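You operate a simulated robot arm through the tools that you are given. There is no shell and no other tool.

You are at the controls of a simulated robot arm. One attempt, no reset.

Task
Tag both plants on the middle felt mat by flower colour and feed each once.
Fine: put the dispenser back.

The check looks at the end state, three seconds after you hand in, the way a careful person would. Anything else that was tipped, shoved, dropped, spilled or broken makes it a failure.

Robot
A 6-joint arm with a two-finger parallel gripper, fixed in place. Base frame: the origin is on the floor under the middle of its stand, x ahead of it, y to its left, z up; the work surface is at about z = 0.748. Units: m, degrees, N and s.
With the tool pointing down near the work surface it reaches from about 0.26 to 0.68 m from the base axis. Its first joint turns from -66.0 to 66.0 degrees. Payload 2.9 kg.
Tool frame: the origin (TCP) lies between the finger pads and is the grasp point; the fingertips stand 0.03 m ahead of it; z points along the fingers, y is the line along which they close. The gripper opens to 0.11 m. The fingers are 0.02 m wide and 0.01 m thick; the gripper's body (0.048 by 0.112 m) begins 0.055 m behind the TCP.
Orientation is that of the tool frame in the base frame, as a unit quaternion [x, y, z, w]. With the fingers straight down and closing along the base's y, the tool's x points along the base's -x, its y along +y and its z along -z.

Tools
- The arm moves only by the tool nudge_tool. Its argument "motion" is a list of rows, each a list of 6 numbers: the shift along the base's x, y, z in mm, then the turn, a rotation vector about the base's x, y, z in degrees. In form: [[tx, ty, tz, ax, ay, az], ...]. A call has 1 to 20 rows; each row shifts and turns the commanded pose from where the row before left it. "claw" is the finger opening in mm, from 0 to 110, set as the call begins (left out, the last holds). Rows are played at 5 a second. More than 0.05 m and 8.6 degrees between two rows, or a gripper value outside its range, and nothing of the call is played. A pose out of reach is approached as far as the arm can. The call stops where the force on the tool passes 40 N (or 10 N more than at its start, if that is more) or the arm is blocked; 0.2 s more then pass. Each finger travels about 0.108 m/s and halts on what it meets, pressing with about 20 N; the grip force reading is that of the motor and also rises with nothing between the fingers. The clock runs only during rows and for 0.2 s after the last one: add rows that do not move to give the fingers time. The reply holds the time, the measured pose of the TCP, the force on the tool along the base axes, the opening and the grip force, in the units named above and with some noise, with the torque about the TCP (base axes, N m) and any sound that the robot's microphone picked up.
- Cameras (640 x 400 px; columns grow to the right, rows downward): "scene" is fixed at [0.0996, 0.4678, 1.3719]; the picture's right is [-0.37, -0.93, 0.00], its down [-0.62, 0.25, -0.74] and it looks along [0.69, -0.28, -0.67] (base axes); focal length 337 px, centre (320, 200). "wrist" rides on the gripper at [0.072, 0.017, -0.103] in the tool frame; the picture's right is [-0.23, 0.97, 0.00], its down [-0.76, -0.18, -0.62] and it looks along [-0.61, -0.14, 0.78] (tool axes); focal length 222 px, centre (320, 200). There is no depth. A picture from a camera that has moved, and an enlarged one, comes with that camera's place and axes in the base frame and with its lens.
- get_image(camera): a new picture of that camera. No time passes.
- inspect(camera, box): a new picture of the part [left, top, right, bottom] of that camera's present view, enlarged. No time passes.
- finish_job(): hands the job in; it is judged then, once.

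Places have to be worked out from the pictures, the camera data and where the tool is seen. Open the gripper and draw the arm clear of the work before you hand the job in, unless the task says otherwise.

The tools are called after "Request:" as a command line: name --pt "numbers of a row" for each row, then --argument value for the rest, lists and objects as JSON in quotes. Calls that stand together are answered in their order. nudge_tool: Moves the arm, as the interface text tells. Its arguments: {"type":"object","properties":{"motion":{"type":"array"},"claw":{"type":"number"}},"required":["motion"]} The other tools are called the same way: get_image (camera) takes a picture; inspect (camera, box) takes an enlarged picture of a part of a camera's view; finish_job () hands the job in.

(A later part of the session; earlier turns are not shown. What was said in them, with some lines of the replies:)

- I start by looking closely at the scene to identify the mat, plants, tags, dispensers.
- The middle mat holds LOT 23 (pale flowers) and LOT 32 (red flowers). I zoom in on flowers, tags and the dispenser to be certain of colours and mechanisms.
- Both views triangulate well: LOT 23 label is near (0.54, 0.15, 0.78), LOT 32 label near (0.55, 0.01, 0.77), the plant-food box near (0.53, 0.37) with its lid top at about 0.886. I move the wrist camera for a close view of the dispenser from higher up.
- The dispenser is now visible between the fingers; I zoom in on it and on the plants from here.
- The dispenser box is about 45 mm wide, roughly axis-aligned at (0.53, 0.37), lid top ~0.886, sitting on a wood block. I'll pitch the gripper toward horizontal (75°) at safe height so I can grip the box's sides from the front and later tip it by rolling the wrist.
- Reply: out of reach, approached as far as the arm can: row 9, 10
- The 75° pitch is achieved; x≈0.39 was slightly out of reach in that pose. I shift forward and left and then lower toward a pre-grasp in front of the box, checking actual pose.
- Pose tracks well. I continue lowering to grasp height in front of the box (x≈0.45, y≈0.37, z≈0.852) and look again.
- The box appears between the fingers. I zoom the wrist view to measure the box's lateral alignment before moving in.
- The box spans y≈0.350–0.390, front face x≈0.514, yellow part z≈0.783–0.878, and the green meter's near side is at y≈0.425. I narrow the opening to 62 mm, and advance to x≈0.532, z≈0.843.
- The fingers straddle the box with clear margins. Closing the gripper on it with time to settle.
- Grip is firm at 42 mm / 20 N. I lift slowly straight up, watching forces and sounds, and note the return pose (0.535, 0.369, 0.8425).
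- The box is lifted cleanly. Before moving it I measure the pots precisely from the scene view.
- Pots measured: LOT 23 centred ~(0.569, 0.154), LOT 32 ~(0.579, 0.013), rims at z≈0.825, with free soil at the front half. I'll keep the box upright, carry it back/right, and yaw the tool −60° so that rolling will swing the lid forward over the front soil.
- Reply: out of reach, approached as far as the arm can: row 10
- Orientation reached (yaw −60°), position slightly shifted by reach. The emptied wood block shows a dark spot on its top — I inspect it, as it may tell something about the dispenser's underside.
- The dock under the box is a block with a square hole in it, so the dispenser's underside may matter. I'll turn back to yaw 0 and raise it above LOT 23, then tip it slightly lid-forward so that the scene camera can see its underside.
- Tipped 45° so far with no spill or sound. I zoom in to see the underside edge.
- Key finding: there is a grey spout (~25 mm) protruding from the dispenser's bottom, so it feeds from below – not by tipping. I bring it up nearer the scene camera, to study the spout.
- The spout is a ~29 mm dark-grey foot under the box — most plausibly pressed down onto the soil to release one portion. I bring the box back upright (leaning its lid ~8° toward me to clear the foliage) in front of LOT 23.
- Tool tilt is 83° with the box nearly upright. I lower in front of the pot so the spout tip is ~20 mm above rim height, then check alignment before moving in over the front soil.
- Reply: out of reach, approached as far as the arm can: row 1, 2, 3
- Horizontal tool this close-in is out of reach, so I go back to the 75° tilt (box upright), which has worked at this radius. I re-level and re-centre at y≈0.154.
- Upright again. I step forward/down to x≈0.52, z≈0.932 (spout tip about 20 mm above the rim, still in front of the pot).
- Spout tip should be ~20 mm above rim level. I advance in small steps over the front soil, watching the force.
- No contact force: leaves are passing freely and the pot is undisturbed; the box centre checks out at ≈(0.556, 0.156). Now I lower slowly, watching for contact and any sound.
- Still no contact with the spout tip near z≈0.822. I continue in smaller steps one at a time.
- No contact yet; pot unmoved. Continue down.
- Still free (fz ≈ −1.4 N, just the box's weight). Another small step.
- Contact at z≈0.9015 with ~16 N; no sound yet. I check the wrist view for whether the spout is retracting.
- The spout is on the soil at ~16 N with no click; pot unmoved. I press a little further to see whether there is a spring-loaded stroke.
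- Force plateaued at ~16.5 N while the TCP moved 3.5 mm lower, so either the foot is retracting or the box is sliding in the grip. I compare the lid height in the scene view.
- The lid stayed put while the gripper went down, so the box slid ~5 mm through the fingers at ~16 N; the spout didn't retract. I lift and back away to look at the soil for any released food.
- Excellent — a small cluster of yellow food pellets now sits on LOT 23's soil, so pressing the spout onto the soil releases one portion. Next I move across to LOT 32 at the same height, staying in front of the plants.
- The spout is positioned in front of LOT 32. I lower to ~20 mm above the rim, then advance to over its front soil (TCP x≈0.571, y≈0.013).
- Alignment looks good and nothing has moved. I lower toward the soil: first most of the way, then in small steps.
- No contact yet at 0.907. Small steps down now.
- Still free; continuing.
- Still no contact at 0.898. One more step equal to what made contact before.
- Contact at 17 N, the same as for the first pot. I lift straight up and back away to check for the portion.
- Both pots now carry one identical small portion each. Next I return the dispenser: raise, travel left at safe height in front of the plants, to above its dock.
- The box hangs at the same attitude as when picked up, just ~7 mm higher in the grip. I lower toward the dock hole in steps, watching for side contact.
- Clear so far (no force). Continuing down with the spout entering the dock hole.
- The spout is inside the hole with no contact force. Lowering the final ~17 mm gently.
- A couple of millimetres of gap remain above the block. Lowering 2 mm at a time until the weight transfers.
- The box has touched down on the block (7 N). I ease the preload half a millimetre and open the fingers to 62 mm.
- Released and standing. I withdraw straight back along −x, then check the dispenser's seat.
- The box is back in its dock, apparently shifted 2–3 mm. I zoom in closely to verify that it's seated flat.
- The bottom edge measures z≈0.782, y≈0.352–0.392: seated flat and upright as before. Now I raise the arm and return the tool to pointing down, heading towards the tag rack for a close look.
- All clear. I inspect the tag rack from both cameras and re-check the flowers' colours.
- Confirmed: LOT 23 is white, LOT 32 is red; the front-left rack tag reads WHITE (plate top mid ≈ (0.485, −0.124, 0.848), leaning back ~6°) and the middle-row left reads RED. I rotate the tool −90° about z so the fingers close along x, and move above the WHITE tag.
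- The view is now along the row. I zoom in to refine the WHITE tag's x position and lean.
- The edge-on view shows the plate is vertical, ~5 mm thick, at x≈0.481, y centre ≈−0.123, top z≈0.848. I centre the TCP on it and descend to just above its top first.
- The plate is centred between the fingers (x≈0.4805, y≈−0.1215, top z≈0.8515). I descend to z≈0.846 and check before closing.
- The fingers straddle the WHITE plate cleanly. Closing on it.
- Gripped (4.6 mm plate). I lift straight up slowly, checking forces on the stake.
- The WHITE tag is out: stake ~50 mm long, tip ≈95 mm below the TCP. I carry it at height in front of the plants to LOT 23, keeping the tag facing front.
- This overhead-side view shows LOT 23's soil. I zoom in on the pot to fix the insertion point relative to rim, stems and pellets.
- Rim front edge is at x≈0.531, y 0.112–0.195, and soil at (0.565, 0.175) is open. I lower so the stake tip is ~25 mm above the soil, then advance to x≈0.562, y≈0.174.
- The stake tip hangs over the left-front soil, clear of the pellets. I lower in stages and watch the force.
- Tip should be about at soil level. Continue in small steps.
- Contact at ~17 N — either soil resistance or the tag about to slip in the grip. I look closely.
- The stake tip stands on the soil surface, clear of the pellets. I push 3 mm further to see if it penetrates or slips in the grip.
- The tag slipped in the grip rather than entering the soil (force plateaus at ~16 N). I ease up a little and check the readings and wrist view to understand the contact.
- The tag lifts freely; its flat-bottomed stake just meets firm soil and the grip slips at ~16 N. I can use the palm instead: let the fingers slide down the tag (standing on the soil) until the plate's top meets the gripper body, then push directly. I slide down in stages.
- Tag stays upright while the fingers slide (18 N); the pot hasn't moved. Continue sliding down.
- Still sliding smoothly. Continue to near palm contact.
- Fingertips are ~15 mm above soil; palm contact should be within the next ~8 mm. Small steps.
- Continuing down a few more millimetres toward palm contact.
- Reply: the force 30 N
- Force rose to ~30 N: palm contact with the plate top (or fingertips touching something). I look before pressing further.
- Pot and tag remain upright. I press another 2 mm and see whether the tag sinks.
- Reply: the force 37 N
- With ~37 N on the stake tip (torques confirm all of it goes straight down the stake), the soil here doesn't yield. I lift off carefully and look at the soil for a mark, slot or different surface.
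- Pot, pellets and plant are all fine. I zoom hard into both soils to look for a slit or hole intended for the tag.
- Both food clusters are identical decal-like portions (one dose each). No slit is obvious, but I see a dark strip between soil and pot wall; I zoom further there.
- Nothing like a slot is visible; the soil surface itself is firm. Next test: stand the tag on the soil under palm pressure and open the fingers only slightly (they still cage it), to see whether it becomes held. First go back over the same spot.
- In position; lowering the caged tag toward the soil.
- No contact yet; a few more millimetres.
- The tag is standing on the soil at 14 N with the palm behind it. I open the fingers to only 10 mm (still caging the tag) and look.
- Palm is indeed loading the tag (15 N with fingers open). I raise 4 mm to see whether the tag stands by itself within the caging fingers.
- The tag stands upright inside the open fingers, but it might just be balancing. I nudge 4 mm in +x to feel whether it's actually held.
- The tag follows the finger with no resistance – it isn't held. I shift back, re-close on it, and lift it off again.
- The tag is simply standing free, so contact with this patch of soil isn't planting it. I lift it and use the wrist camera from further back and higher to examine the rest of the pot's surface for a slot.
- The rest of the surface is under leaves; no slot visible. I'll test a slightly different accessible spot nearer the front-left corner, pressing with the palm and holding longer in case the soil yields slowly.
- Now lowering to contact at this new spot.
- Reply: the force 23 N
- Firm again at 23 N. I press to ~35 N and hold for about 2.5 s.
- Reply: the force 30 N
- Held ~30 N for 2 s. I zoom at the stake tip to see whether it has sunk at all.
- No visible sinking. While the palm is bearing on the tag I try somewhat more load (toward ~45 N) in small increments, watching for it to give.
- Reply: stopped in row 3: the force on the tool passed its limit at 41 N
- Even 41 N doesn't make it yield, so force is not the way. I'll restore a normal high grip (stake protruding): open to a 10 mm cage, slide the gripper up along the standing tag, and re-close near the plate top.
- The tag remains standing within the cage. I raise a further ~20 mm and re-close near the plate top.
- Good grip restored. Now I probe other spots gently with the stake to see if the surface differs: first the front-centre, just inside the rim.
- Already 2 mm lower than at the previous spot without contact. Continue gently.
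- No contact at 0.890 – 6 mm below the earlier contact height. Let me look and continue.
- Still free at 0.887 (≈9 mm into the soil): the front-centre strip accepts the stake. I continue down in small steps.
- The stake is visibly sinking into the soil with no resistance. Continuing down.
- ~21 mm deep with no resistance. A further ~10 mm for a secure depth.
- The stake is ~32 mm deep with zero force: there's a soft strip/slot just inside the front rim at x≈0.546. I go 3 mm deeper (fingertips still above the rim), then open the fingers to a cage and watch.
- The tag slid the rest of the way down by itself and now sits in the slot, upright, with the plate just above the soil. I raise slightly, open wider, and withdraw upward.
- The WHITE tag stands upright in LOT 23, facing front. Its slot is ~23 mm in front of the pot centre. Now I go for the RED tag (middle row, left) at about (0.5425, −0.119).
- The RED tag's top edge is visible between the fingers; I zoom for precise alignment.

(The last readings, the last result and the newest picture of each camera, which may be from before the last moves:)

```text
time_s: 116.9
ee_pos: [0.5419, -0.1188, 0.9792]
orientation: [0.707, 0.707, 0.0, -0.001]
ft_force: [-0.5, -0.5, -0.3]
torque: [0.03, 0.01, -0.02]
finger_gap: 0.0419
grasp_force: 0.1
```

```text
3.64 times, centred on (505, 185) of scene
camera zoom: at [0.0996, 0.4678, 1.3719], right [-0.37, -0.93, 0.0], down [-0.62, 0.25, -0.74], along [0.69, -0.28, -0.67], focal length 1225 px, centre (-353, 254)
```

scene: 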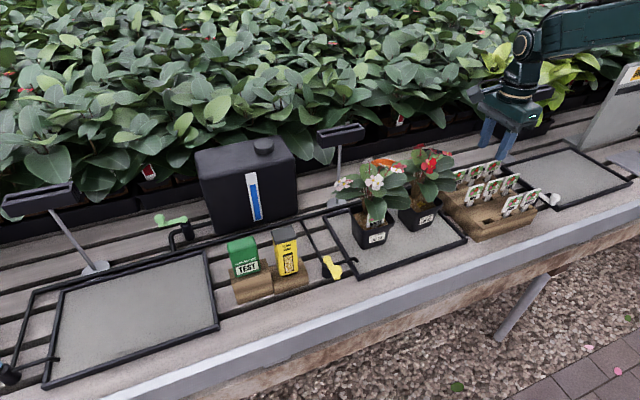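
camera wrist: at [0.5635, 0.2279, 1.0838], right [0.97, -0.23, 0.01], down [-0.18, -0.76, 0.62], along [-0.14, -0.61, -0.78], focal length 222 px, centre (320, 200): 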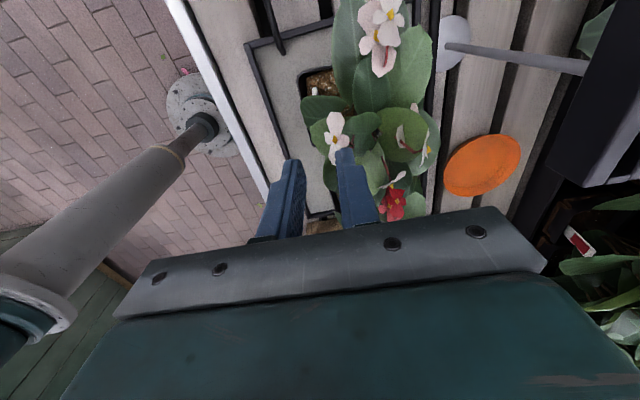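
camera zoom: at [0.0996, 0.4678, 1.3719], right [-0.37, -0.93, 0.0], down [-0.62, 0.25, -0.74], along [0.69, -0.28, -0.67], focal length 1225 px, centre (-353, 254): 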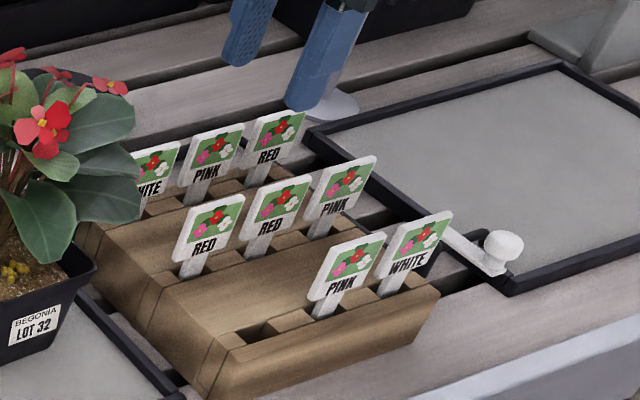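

RED tag top centre ≈ (0.546, −0.122). I adjust and descend to just above it, then re-check.

Request:
nudge_tool --pt "4 -3.4 -25 0 0 0" --pt "0 0 -25 0 0 0" --pt "0 0 -25 0 0 0" --pt "0 0 -20 0 0 0" --pt "0 0 0 0 0 0"

Request:
inspect --camera "wrist" --box '[230, 80, 430, 220]'

Request:
inspect --camera "scene" --box '[445, 130, 565, 240]'

```text
time_s: 118.1
ee_pos: [0.5464, -0.1227, 0.8841]
orientation: [0.707, 0.707, 0.001, -0.001]
ft_force: [-0.2, 0.0, -0.5]
torque: [-0.01, 0.0, 0.01]
finger_gap: 0.0421
grasp_force: 0.0
```

```text
2.86 times, centred on (330, 150) of wrist
camera zoom: at [0.564, -0.0493, 0.9882], right [0.97, -0.23, 0.0], down [-0.18, -0.76, 0.62], along [-0.14, -0.61, -0.78], focal length 635 px, centre (291, 343)
```

zoom: 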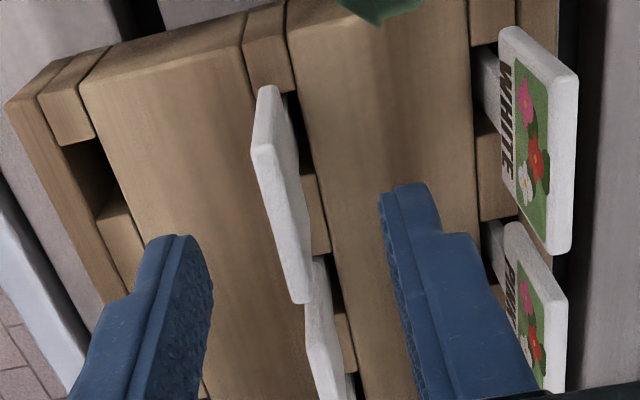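

```text
3.64 times, centred on (505, 185) of scene
camera zoom: at [0.0996, 0.4678, 1.3719], right [-0.37, -0.93, 0.0], down [-0.62, 0.25, -0.74], along [0.69, -0.28, -0.67], focal length 1225 px, centre (-353, 254)
```

zoom: 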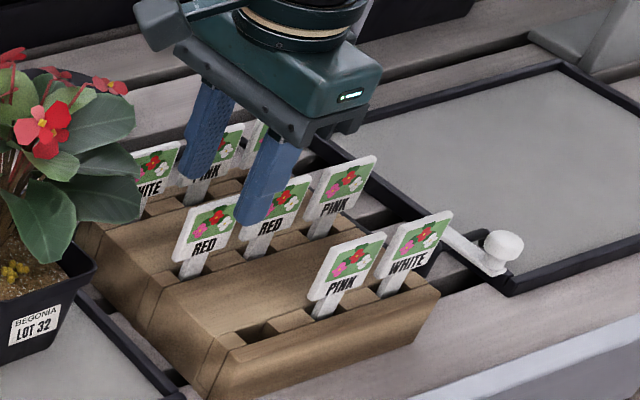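

Well centred (within ~1 mm). Descend to z≈0.846 and close on the RED tag.

Request:
nudge_tool --pt "-1 0.7 -15 0 0 0" --pt "0 0 -13 0 0 0" --pt "0 0 -10 0 0 0" --pt "0 0 0 0 0 0"

Request:
inspect --camera "scene" --box '[445, 130, 565, 240]'

Request:
inspect --camera "wrist" --box '[230, 80, 430, 220]'

```text
time_s: 119.1
ee_pos: [0.5467, -0.1227, 0.8455]
orientation: [0.707, 0.707, 0.0, -0.001]
ft_force: [0.2, 0.1, 0.1]
torque: [0.0, -0.01, 0.0]
finger_gap: 0.0418
grasp_force: 0.0
```

```text
3.64 times, centred on (505, 185) of scene
camera zoom: at [0.0996, 0.4678, 1.3719], right [-0.37, -0.93, 0.0], down [-0.62, 0.25, -0.74], along [0.69, -0.28, -0.67], focal length 1225 px, centre (-353, 254)
```

zoom: 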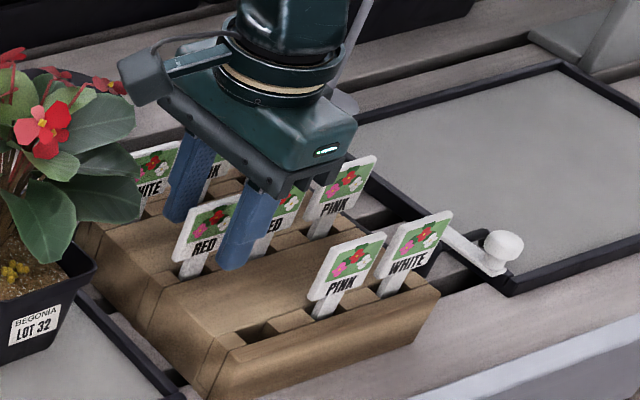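

```text
2.86 times, centred on (330, 150) of wrist
camera zoom: at [0.5633, -0.0492, 0.9496], right [0.97, -0.23, 0.0], down [-0.18, -0.76, 0.62], along [-0.14, -0.61, -0.78], focal length 635 px, centre (291, 343)
```

zoom: 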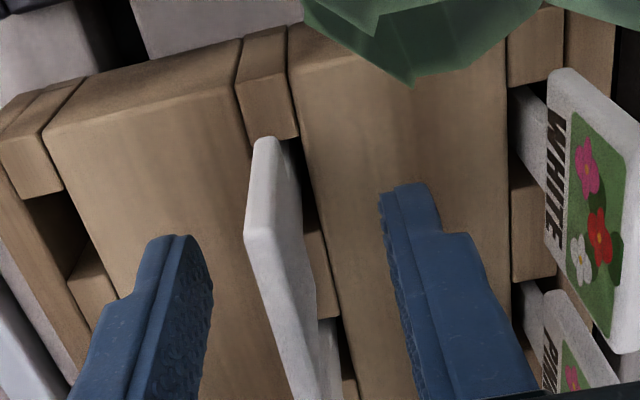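

Same relative view as with the first tag. Closing and lifting.

Request:
nudge_tool --pt "0 0 0 0 0 0" --pt "0 0 0 0 0 0" --pt "0 0 0 0 0 0" --pt "0 0 0 0 0 0" --claw 0

Request:
nudge_tool --pt "0 0 4 0 0 0" --pt "0 0 8 0 0 0" --pt "0 0 15 0 0 0" --pt "0 0 25 0 0 0" --pt "0 0 30 0 0 0" --pt "0 0 30 0 0 0" --pt "0 0 0 0 0 0"

Request:
inspect --camera "scene" --box '[445, 110, 565, 240]'

Request:
get_image --camera "wrist"

```text
time_s: 120.1
ee_pos: [0.5466, -0.1225, 0.8465]
orientation: [0.707, 0.707, 0.001, -0.001]
ft_force: [0.0, 0.2, -0.6]
torque: [-0.01, -0.07, 0.02]
finger_gap: 0.0047
grasp_force: 20.5
```

```text
time_s: 121.7
ee_pos: [0.5454, -0.1216, 0.96]
orientation: [0.707, 0.708, 0.001, 0.0]
ft_force: [-0.5, 0.4, 0.2]
torque: [0.0, -0.01, 0.02]
finger_gap: 0.0047
grasp_force: 20.2
```

```text
3.08 times, centred on (505, 175) of scene
camera zoom: at [0.0996, 0.4678, 1.3719], right [-0.37, -0.93, 0.0], down [-0.62, 0.25, -0.74], along [0.69, -0.28, -0.67], focal length 1037 px, centre (-249, 277)
```

zoom: 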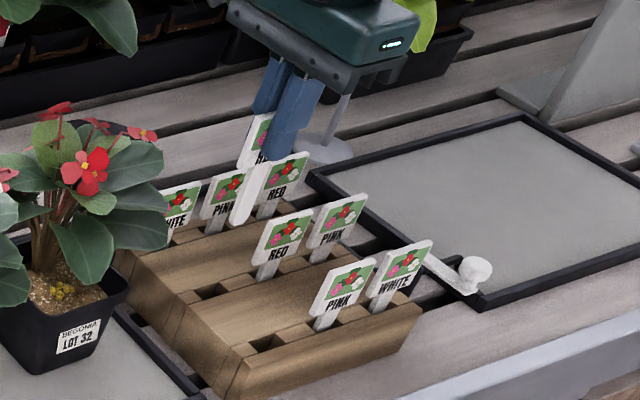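

```text
taken
camera wrist: at [0.563, -0.0485, 1.0628], right [0.97, -0.23, 0.0], down [-0.18, -0.76, 0.62], along [-0.14, -0.61, -0.78], focal length 222 px, centre (320, 200)
```

wrist: 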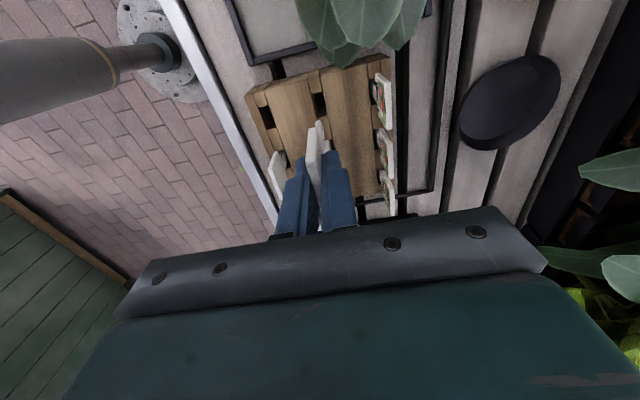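

RED tag is out. I carry it to in front of LOT 32 for an overhead look at its rim, as I did for LOT 23.

Request:
nudge_tool --pt "0 0 30 0 0 0" --pt "-30 10 10 0 0 0" --pt "-35 25 0 0 0 0" --pt "0 40 0 0 0 0" --pt "0 40 0 0 0 0" --pt "0 40 0 0 0 0" --pt "0 0 0 0 0 0"

Request:
get_image --camera "wrist"

Request:
inspect --camera "wrist" --box '[330, 30, 450, 210]'

Request:
inspect --camera "scene" --box '[380, 130, 480, 240]'

```text
time_s: 123.3
ee_pos: [0.4812, 0.0336, 0.9971]
orientation: [0.707, 0.707, 0.001, -0.001]
ft_force: [0.9, -0.2, -0.4]
torque: [-0.02, 0.02, -0.03]
finger_gap: 0.005
grasp_force: 19.7
```

```text
taken
camera wrist: at [0.4983, 0.1077, 1.1011], right [0.97, -0.23, 0.0], down [-0.18, -0.76, 0.62], along [-0.14, -0.61, -0.78], focal length 222 px, centre (320, 200)
```

wrist: 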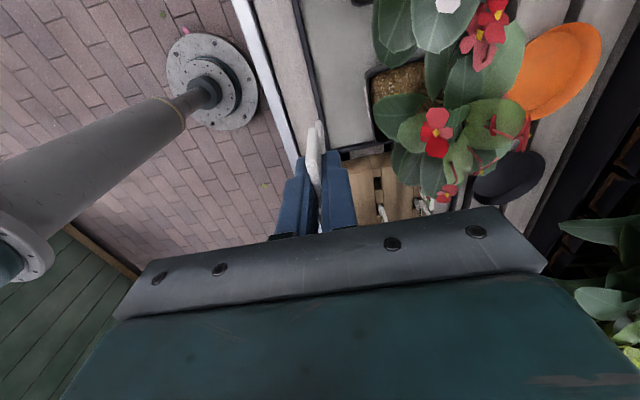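

```text
2.22 times, centred on (390, 120) of wrist
camera zoom: at [0.4983, 0.1077, 1.1011], right [0.97, -0.23, 0.0], down [-0.18, -0.76, 0.62], along [-0.14, -0.61, -0.78], focal length 494 px, centre (164, 378)
```

zoom: 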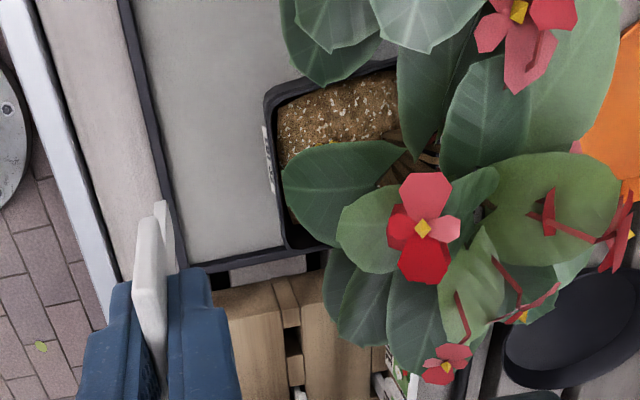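

```text
3.64 times, centred on (430, 185) of scene
camera zoom: at [0.0996, 0.4678, 1.3719], right [-0.37, -0.93, 0.0], down [-0.62, 0.25, -0.74], along [0.69, -0.28, -0.67], focal length 1225 px, centre (-80, 254)
```

zoom: 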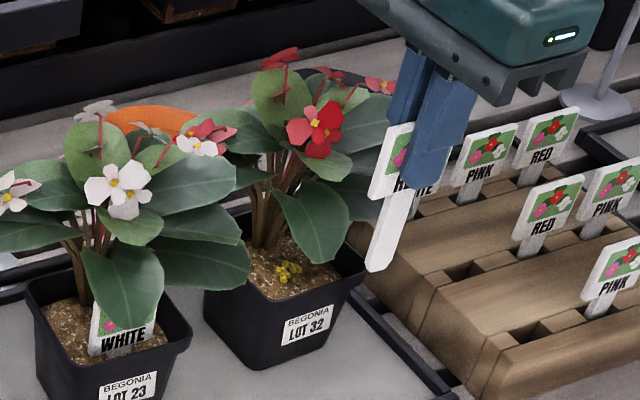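

LOT 32's front rim is at x≈0.539–0.541, y −0.029…0.054, yawed about +3°. By analogy its slot should be at ≈(0.5545, 0.0126). I lower, rotate the tag +3°, and move it over that spot.

Request:
nudge_tool --pt "0 -10 -20 0 0 1.5" --pt "0 -11 -20 0 0 1.5" --pt "0 0 -22 0 0 0" --pt "20 0 0 0 0 0" --pt "20 0 0 0 0 0" --pt "20 0 0 0 0 0" --pt "13.5 0 0 0 0 0" --pt "0 0 0 0 0 0"

Request:
inspect --camera "scene" --box '[395, 160, 465, 225]'

Request:
inspect --camera "wrist" --box '[260, 30, 420, 220]'

```text
time_s: 125.1
ee_pos: [0.5567, 0.0127, 0.937]
orientation: [0.688, 0.725, 0.0, 0.0]
ft_force: [0.7, -0.7, 0.0]
torque: [-0.03, -0.02, 0.02]
finger_gap: 0.0048
grasp_force: 20.0
```

```text
6.15 times, centred on (430, 192) of scene
camera zoom: at [0.0996, 0.4678, 1.3719], right [-0.37, -0.93, 0.0], down [-0.62, 0.25, -0.74], along [0.69, -0.28, -0.67], focal length 2074 px, centre (-357, 246)
```

zoom: 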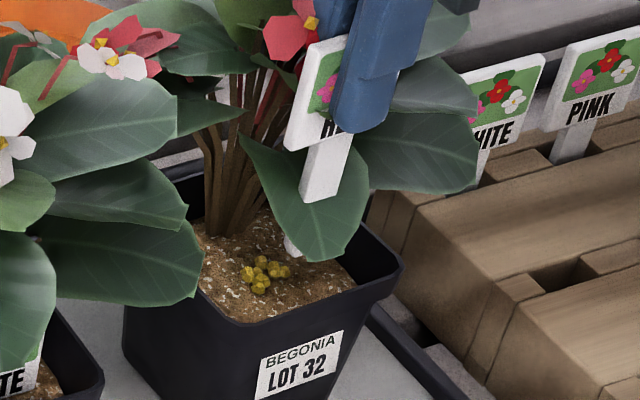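

```text
2.11 times, centred on (340, 125) of wrist
camera zoom: at [0.5693, 0.0863, 1.0397], right [0.98, -0.18, 0.0], down [-0.14, -0.77, 0.62], along [-0.11, -0.61, -0.78], focal length 468 px, centre (278, 358)
```

zoom: 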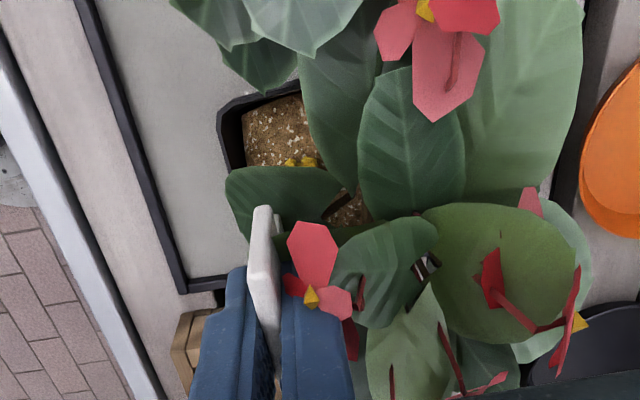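

The tag is over the front-centre soil. Lowering in stages, watching force near soil level.

Request:
nudge_tool --pt "0 0 -8 0 0 0" --pt "0 0 -8 0 0 0" --pt "0 0 -8 0 0 0" --pt "0 0 0 0 0 0"

Request:
nudge_tool --pt "0 0 -2 0 0 0" --pt "0 0 -2 0 0 0" --pt "0 0 0 0 0 0"

```text
time_s: 126.1
ee_pos: [0.5553, 0.0121, 0.9126]
orientation: [0.688, 0.726, 0.001, -0.001]
ft_force: [0.8, -0.4, -0.3]
torque: [0.0, -0.01, -0.02]
finger_gap: 0.0047
grasp_force: 19.7
```

```text
time_s: 126.9
ee_pos: [0.5548, 0.0126, 0.9078]
orientation: [0.689, 0.725, 0.002, 0.0]
ft_force: [-0.4, 0.5, 0.3]
torque: [0.0, 0.02, -0.03]
finger_gap: 0.0047
grasp_force: 19.4
```

No contact yet at 0.908. One small step at a time through the soil level.

Request:
nudge_tool --pt "0 0 -2 0 0 0" --pt "0 0 -1.5 0 0 0" --pt "0 0 0 0 0 0"

```text
time_s: 127.7
ee_pos: [0.5544, 0.0126, 0.904]
orientation: [0.689, 0.725, 0.001, -0.001]
ft_force: [0.5, 0.3, 0.3]
torque: [-0.01, -0.02, -0.02]
finger_gap: 0.0047
grasp_force: 19.5
```

Request:
nudge_tool --pt "0 0 -2 0 0 0" --pt "0 0 -1.5 0 0 0" --pt "0 0 0 0 0 0"

```text
time_s: 128.5
ee_pos: [0.5538, 0.0117, 0.901]
orientation: [0.688, 0.726, 0.0, -0.001]
ft_force: [0.7, 0.0, -0.1]
torque: [0.02, 0.0, -0.01]
finger_gap: 0.0049
grasp_force: 20.2
```

Below the expected surface height without contact – it seems to be entering. Continue.

Request:
nudge_tool --pt "0 0 -2 0 0 0" --pt "0 0 -2 0 0 0" --pt "0 0 0 0 0 0"

Request:
inspect --camera "scene" --box '[400, 165, 450, 220]'

```text
time_s: 129.3
ee_pos: [0.5537, 0.0128, 0.8969]
orientation: [0.688, 0.726, 0.0, -0.001]
ft_force: [0.4, -0.5, -0.9]
torque: [0.0, 0.01, -0.01]
finger_gap: 0.0047
grasp_force: 20.4
```

```text
7.27 times, centred on (425, 192) of scene
camera zoom: at [0.0996, 0.4678, 1.3719], right [-0.37, -0.93, 0.0], down [-0.62, 0.25, -0.74], along [0.69, -0.28, -0.67], focal length 2451 px, centre (-444, 254)
```

zoom: 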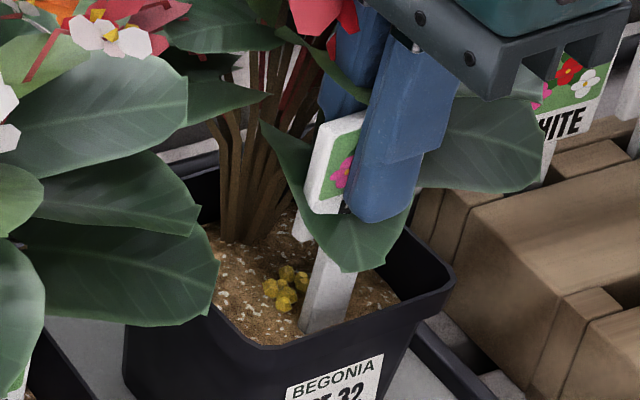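

The stake is entering the soil with no resistance. I continue down in 5 mm steps to about 32 mm depth.

Request:
nudge_tool --pt "0 0 -2.5 0 0 0" --pt "0 0 -2.5 0 0 0" --pt "0 0 0 0 0 0"

Request:
nudge_tool --pt "0 0 -2.5 0 0 0" --pt "0 0 -2.5 0 0 0" --pt "0 0 0 0 0 0"

Request:
nudge_tool --pt "0 0 -2.5 0 0 0" --pt "0 0 -2.5 0 0 0" --pt "0 0 0 0 0 0"

```text
time_s: 130.1
ee_pos: [0.5546, 0.0111, 0.8924]
orientation: [0.689, 0.725, 0.001, -0.001]
ft_force: [-0.2, -0.2, 0.1]
torque: [0.0, -0.02, 0.02]
finger_gap: 0.0049
grasp_force: 20.0
```

```text
time_s: 130.9
ee_pos: [0.5529, 0.0128, 0.8864]
orientation: [0.688, 0.725, 0.001, 0.0]
ft_force: [-1.2, 0.7, 0.0]
torque: [-0.02, 0.0, 0.0]
finger_gap: 0.005
grasp_force: 20.1
```

```text
time_s: 131.7
ee_pos: [0.554, 0.0126, 0.8808]
orientation: [0.688, 0.726, 0.0, -0.001]
ft_force: [0.5, -0.7, -1.1]
torque: [0.03, -0.03, 0.04]
finger_gap: 0.0045
grasp_force: 20.2
```

Free all the way; ~24 mm deep now. Continue to z≈0.863.

Request:
nudge_tool --pt "0 0 -2.5 0 0 0" --pt "0 0 -2.5 0 0 0" --pt "0 0 0 0 0 0"

Request:
nudge_tool --pt "0 0 -2.5 0 0 0" --pt "0 0 -2.5 0 0 0" --pt "0 0 0 0 0 0"

Request:
nudge_tool --pt "0 0 -2.5 0 0 0" --pt "0 0 -2.5 0 0 0" --pt "0 0 0 0 0 0"

Request:
inspect --camera "scene" --box '[400, 165, 450, 220]'

```text
time_s: 132.5
ee_pos: [0.5538, 0.0127, 0.8778]
orientation: [0.688, 0.725, 0.001, 0.0]
ft_force: [-0.4, -1.0, 0.4]
torque: [-0.01, -0.01, 0.0]
finger_gap: 0.0048
grasp_force: 19.7
```

```text
time_s: 133.3
ee_pos: [0.5521, 0.0122, 0.8717]
orientation: [0.689, 0.725, 0.001, -0.001]
ft_force: [-0.2, 0.4, -0.7]
torque: [-0.01, 0.0, 0.02]
finger_gap: 0.0049
grasp_force: 20.1
```

```text
time_s: 134.1
ee_pos: [0.553, 0.0122, 0.8666]
orientation: [0.689, 0.725, 0.0, -0.001]
ft_force: [0.0, 0.0, -0.3]
torque: [0.03, 0.0, -0.02]
finger_gap: 0.0046
grasp_force: 20.0
```

```text
7.27 times, centred on (425, 192) of scene
camera zoom: at [0.0996, 0.4678, 1.3719], right [-0.37, -0.93, 0.0], down [-0.62, 0.25, -0.74], along [0.69, -0.28, -0.67], focal length 2451 px, centre (-444, 254)
```

zoom: 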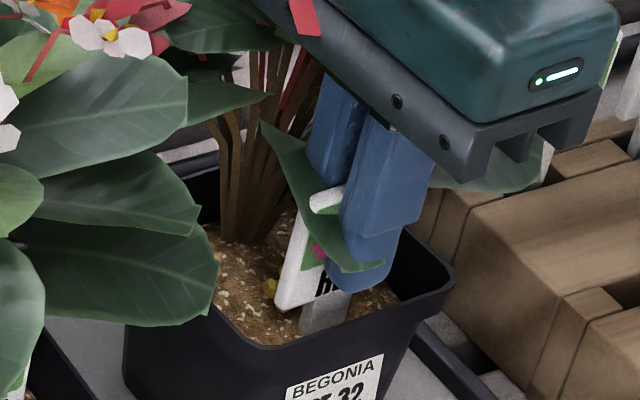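

Nearly seated. Another 4 mm, then open to a cage and let it settle.

Request:
nudge_tool --pt "0 0 -2 0 0 0" --pt "0 0 -2 0 0 0" --pt "0 0 0 0 0 0"

Request:
nudge_tool --pt "0 0 0 0 0 0" --pt "0 0 0 0 0 0" --pt "0 0 0 0 0 0" --claw 9

Request:
inspect --camera "scene" --box '[400, 165, 450, 220]'

Request:
inspect --camera "wrist" --box '[260, 90, 380, 240]'

```text
time_s: 134.9
ee_pos: [0.5541, 0.0112, 0.8639]
orientation: [0.689, 0.725, 0.001, -0.001]
ft_force: [0.4, -0.1, -0.4]
torque: [-0.01, -0.02, 0.01]
finger_gap: 0.0047
grasp_force: 20.6
```

```text
time_s: 135.7
ee_pos: [0.5533, 0.0113, 0.8637]
orientation: [0.688, 0.726, 0.001, 0.0]
ft_force: [-0.4, -0.5, -0.8]
torque: [-0.01, 0.03, -0.02]
finger_gap: 0.0092
grasp_force: 0.1
```

```text
7.27 times, centred on (425, 192) of scene
camera zoom: at [0.0996, 0.4678, 1.3719], right [-0.37, -0.93, 0.0], down [-0.62, 0.25, -0.74], along [0.69, -0.28, -0.67], focal length 2451 px, centre (-444, 254)
```

zoom: 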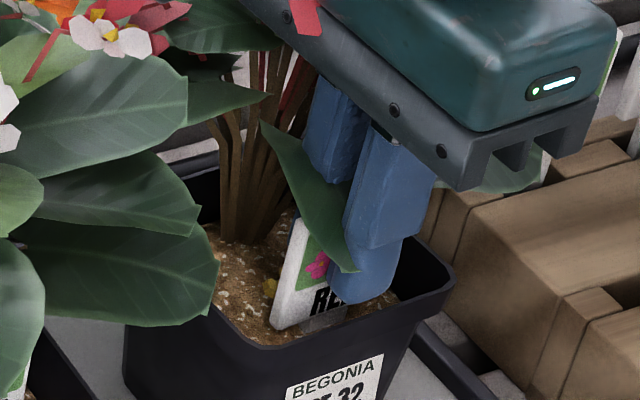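

```text
2.67 times, centred on (320, 165) of wrist
camera zoom: at [0.5674, 0.0856, 0.9671], right [0.98, -0.18, 0.0], down [-0.14, -0.77, 0.62], along [-0.11, -0.61, -0.78], focal length 592 px, centre (320, 293)
```

zoom: 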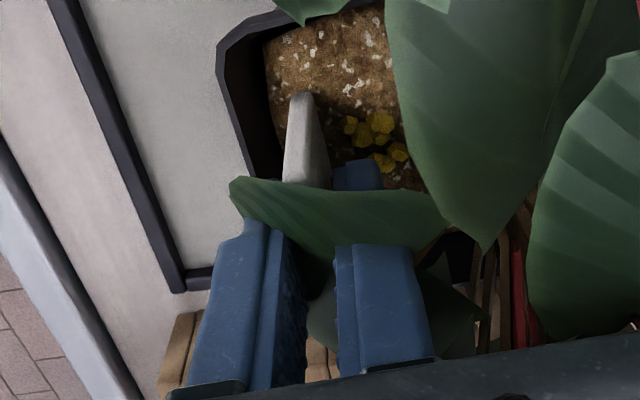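

The RED tag has settled into its slot. I raise slightly, open wider, and withdraw upward.

Request:
nudge_tool --pt "0 0 4 0 0 0" --pt "0 0 4 0 0 0" --pt "0 0 0 0 0 0"

Request:
nudge_tool --pt "0 0 0 0 0 0" --pt "0 0 10 0 0 0" --pt "0 0 20 0 0 0" --pt "0 0 30 0 0 0" --pt "0 0 35 0 0 0" --pt "0 0 40 0 0 0" --pt "-30 0 30 0 0 0" --pt "-40 0 10 0 0 0" --pt "-40 0 0 0 0 0" --pt "0 0 0 0 0 0" --claw 22

Request:
get_image --camera "scene"

Request:
inspect --camera "scene" --box '[335, 160, 465, 250]'

Request:
inspect --camera "scene" --box '[395, 165, 455, 225]'

```text
time_s: 136.5
ee_pos: [0.5543, 0.0118, 0.871]
orientation: [0.688, 0.725, 0.0, -0.001]
ft_force: [0.5, 0.4, -0.4]
torque: [-0.02, 0.01, -0.01]
finger_gap: 0.0091
grasp_force: 0.1
```

```text
time_s: 138.7
ee_pos: [0.4431, 0.014, 1.0471]
orientation: [0.689, 0.725, 0.0, -0.001]
ft_force: [-0.2, 0.0, 0.0]
torque: [-0.03, -0.04, -0.01]
finger_gap: 0.0217
grasp_force: 0.1
```

```text
taken
```

scene: 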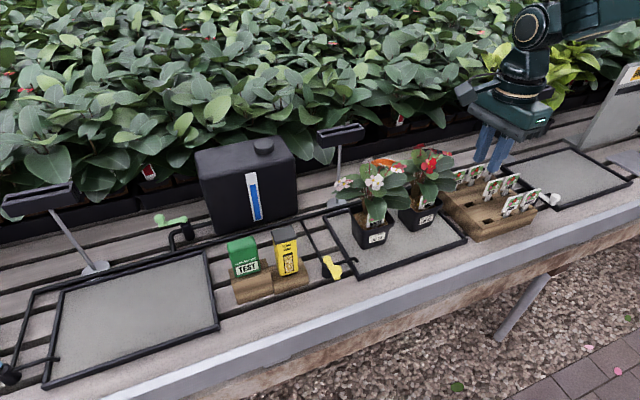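

```text
4.44 times, centred on (400, 205) of scene
camera zoom: at [0.0996, 0.4678, 1.3719], right [-0.37, -0.93, 0.0], down [-0.62, 0.25, -0.74], along [0.69, -0.28, -0.67], focal length 1498 px, centre (-36, 178)
```

zoom: 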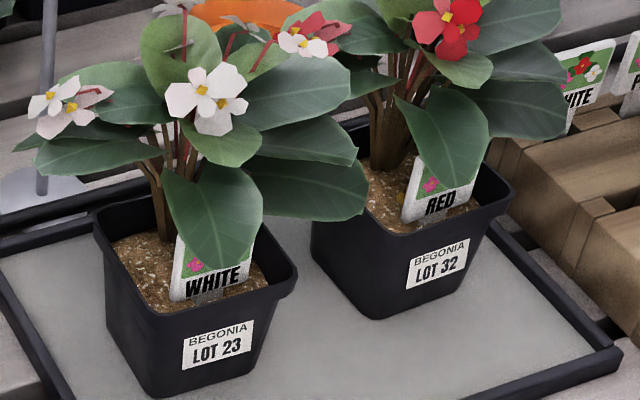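

```text
6.67 times, centred on (425, 195) of scene
camera zoom: at [0.0996, 0.4678, 1.3719], right [-0.37, -0.93, 0.0], down [-0.62, 0.25, -0.74], along [0.69, -0.28, -0.67], focal length 2247 px, centre (-380, 233)
```

zoom: 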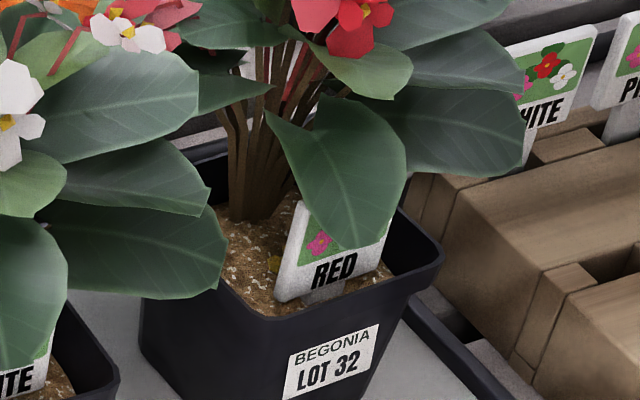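

Both tags are in place: WHITE in LOT 23, RED in LOT 32. I draw the arm clear, open the gripper fully and make final checks of everything.

Request:
nudge_tool --pt "-10 0 25 0 0 0" --pt "0 -20 25 0 0 0" --pt "0 -30 0 0 0 0" --pt "0 0 0 0 0 0" --pt "0 0 0 0 0 0" --claw 110

Request:
get_image --camera "scene"

Request:
inspect --camera "scene" --box '[220, 220, 360, 310]'

Request:
inspect --camera "scene" --box '[330, 150, 470, 250]'

Request:
inspect --camera "scene" --box '[440, 140, 570, 245]'

Request:
get_image --camera "wrist"

```text
time_s: 139.9
ee_pos: [0.4344, -0.039, 1.0971]
orientation: [0.688, 0.726, 0.0, 0.001]
ft_force: [0.4, -0.6, 0.1]
torque: [0.02, 0.03, -0.02]
finger_gap: 0.1102
grasp_force: 0.1
```

```text
taken
```

scene: 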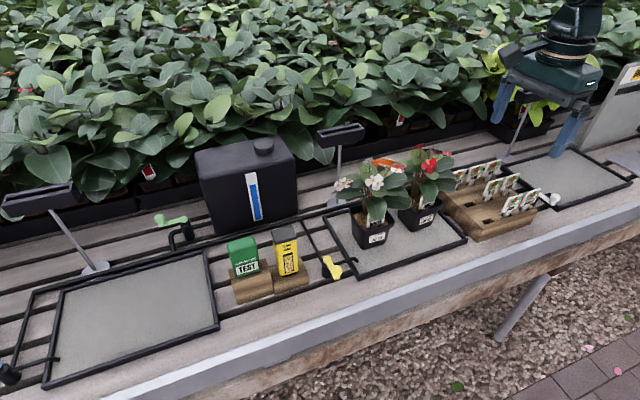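

```text
4.44 times, centred on (290, 265) of scene
camera zoom: at [0.0996, 0.4678, 1.3719], right [-0.37, -0.93, 0.0], down [-0.62, 0.25, -0.74], along [0.69, -0.28, -0.67], focal length 1498 px, centre (453, -89)
```

zoom: 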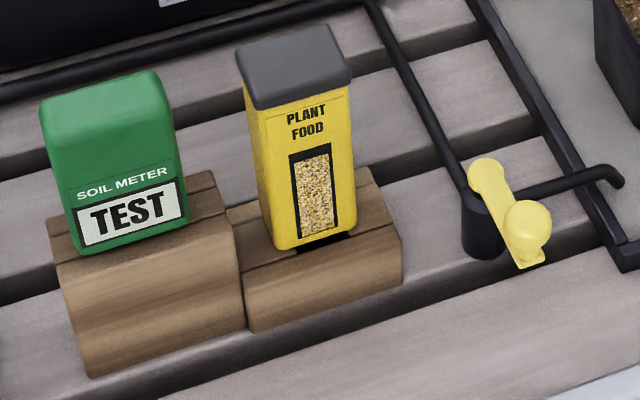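

```text
4.00 times, centred on (400, 200) of scene
camera zoom: at [0.0996, 0.4678, 1.3719], right [-0.37, -0.93, 0.0], down [-0.62, 0.25, -0.74], along [0.69, -0.28, -0.67], focal length 1348 px, centre (0, 200)
```

zoom: 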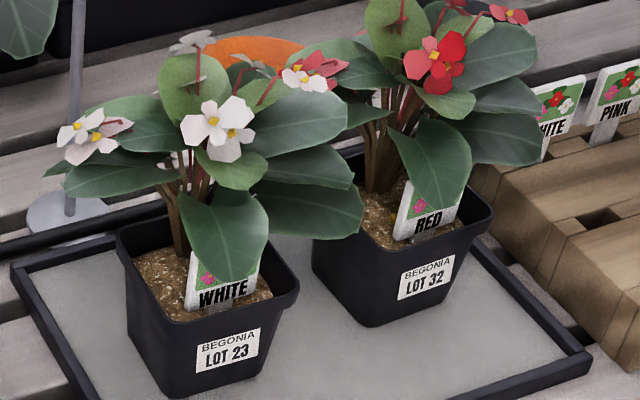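

```text
3.81 times, centred on (505, 192) of scene
camera zoom: at [0.0996, 0.4678, 1.3719], right [-0.37, -0.93, 0.0], down [-0.62, 0.25, -0.74], along [0.69, -0.28, -0.67], focal length 1284 px, centre (-385, 229)
```

zoom: 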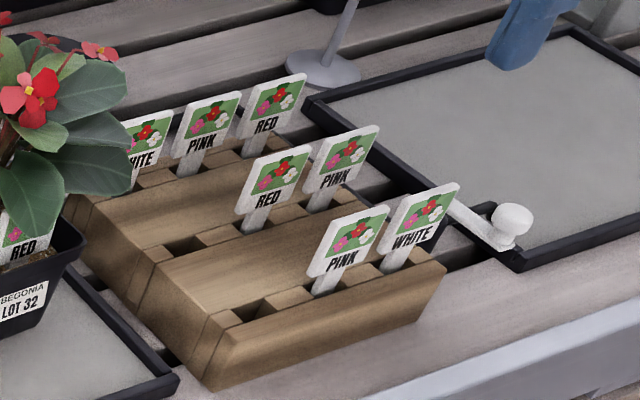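

```text
taken
camera wrist: at [0.4474, 0.0353, 1.2002], right [0.98, -0.18, 0.0], down [-0.14, -0.77, 0.62], along [-0.11, -0.61, -0.78], focal length 222 px, centre (320, 200)
```

wrist: 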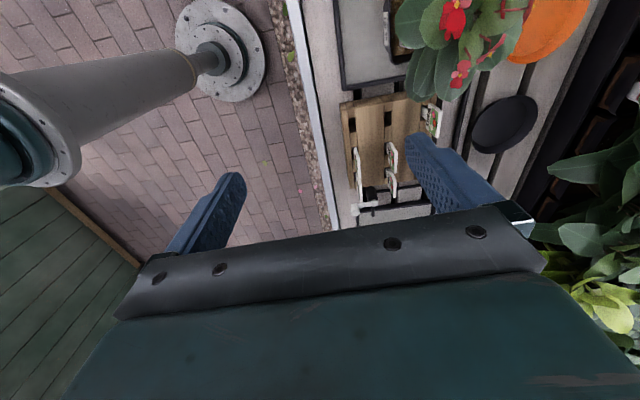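

Everything checks out: WHITE tag upright in LOT 23 and RED in LOT 32, one portion of food in each, the dispenser seated in its dock, pots, meter, valve and remaining tags undisturbed, and the arm clear with gripper open. Handing in.

Request:
finish_job

```text
The job is handed in.
```

Both plants on the middle mat are tagged and fed, and the dispenser is back in its dock. I have handed the job in; no result has come back yet.

- **Tags:** LOT 23 has the WHITE tag and LOT 32 has the RED tag. Both stand upright in the soil facing the front.
- **Feeding:** each pot got one small cluster of food pellets. The dispenser releases a portion when its spout is pressed onto the soil.
- **Dispenser:** it sits flat and upright in its dock, about 3 mm to the left of where it started.

On the first tries the WHITE tag's stake would not go into the soil near the left side of LOT 23. I pressed there with up to 41 N, and it later slid in without resistance just inside the front rim. In the final pictures the pots and pellets showed no change from that. The soil meter, the valve handles and the remaining tags also looked undisturbed. The gripper is open and the arm is clear of the work.
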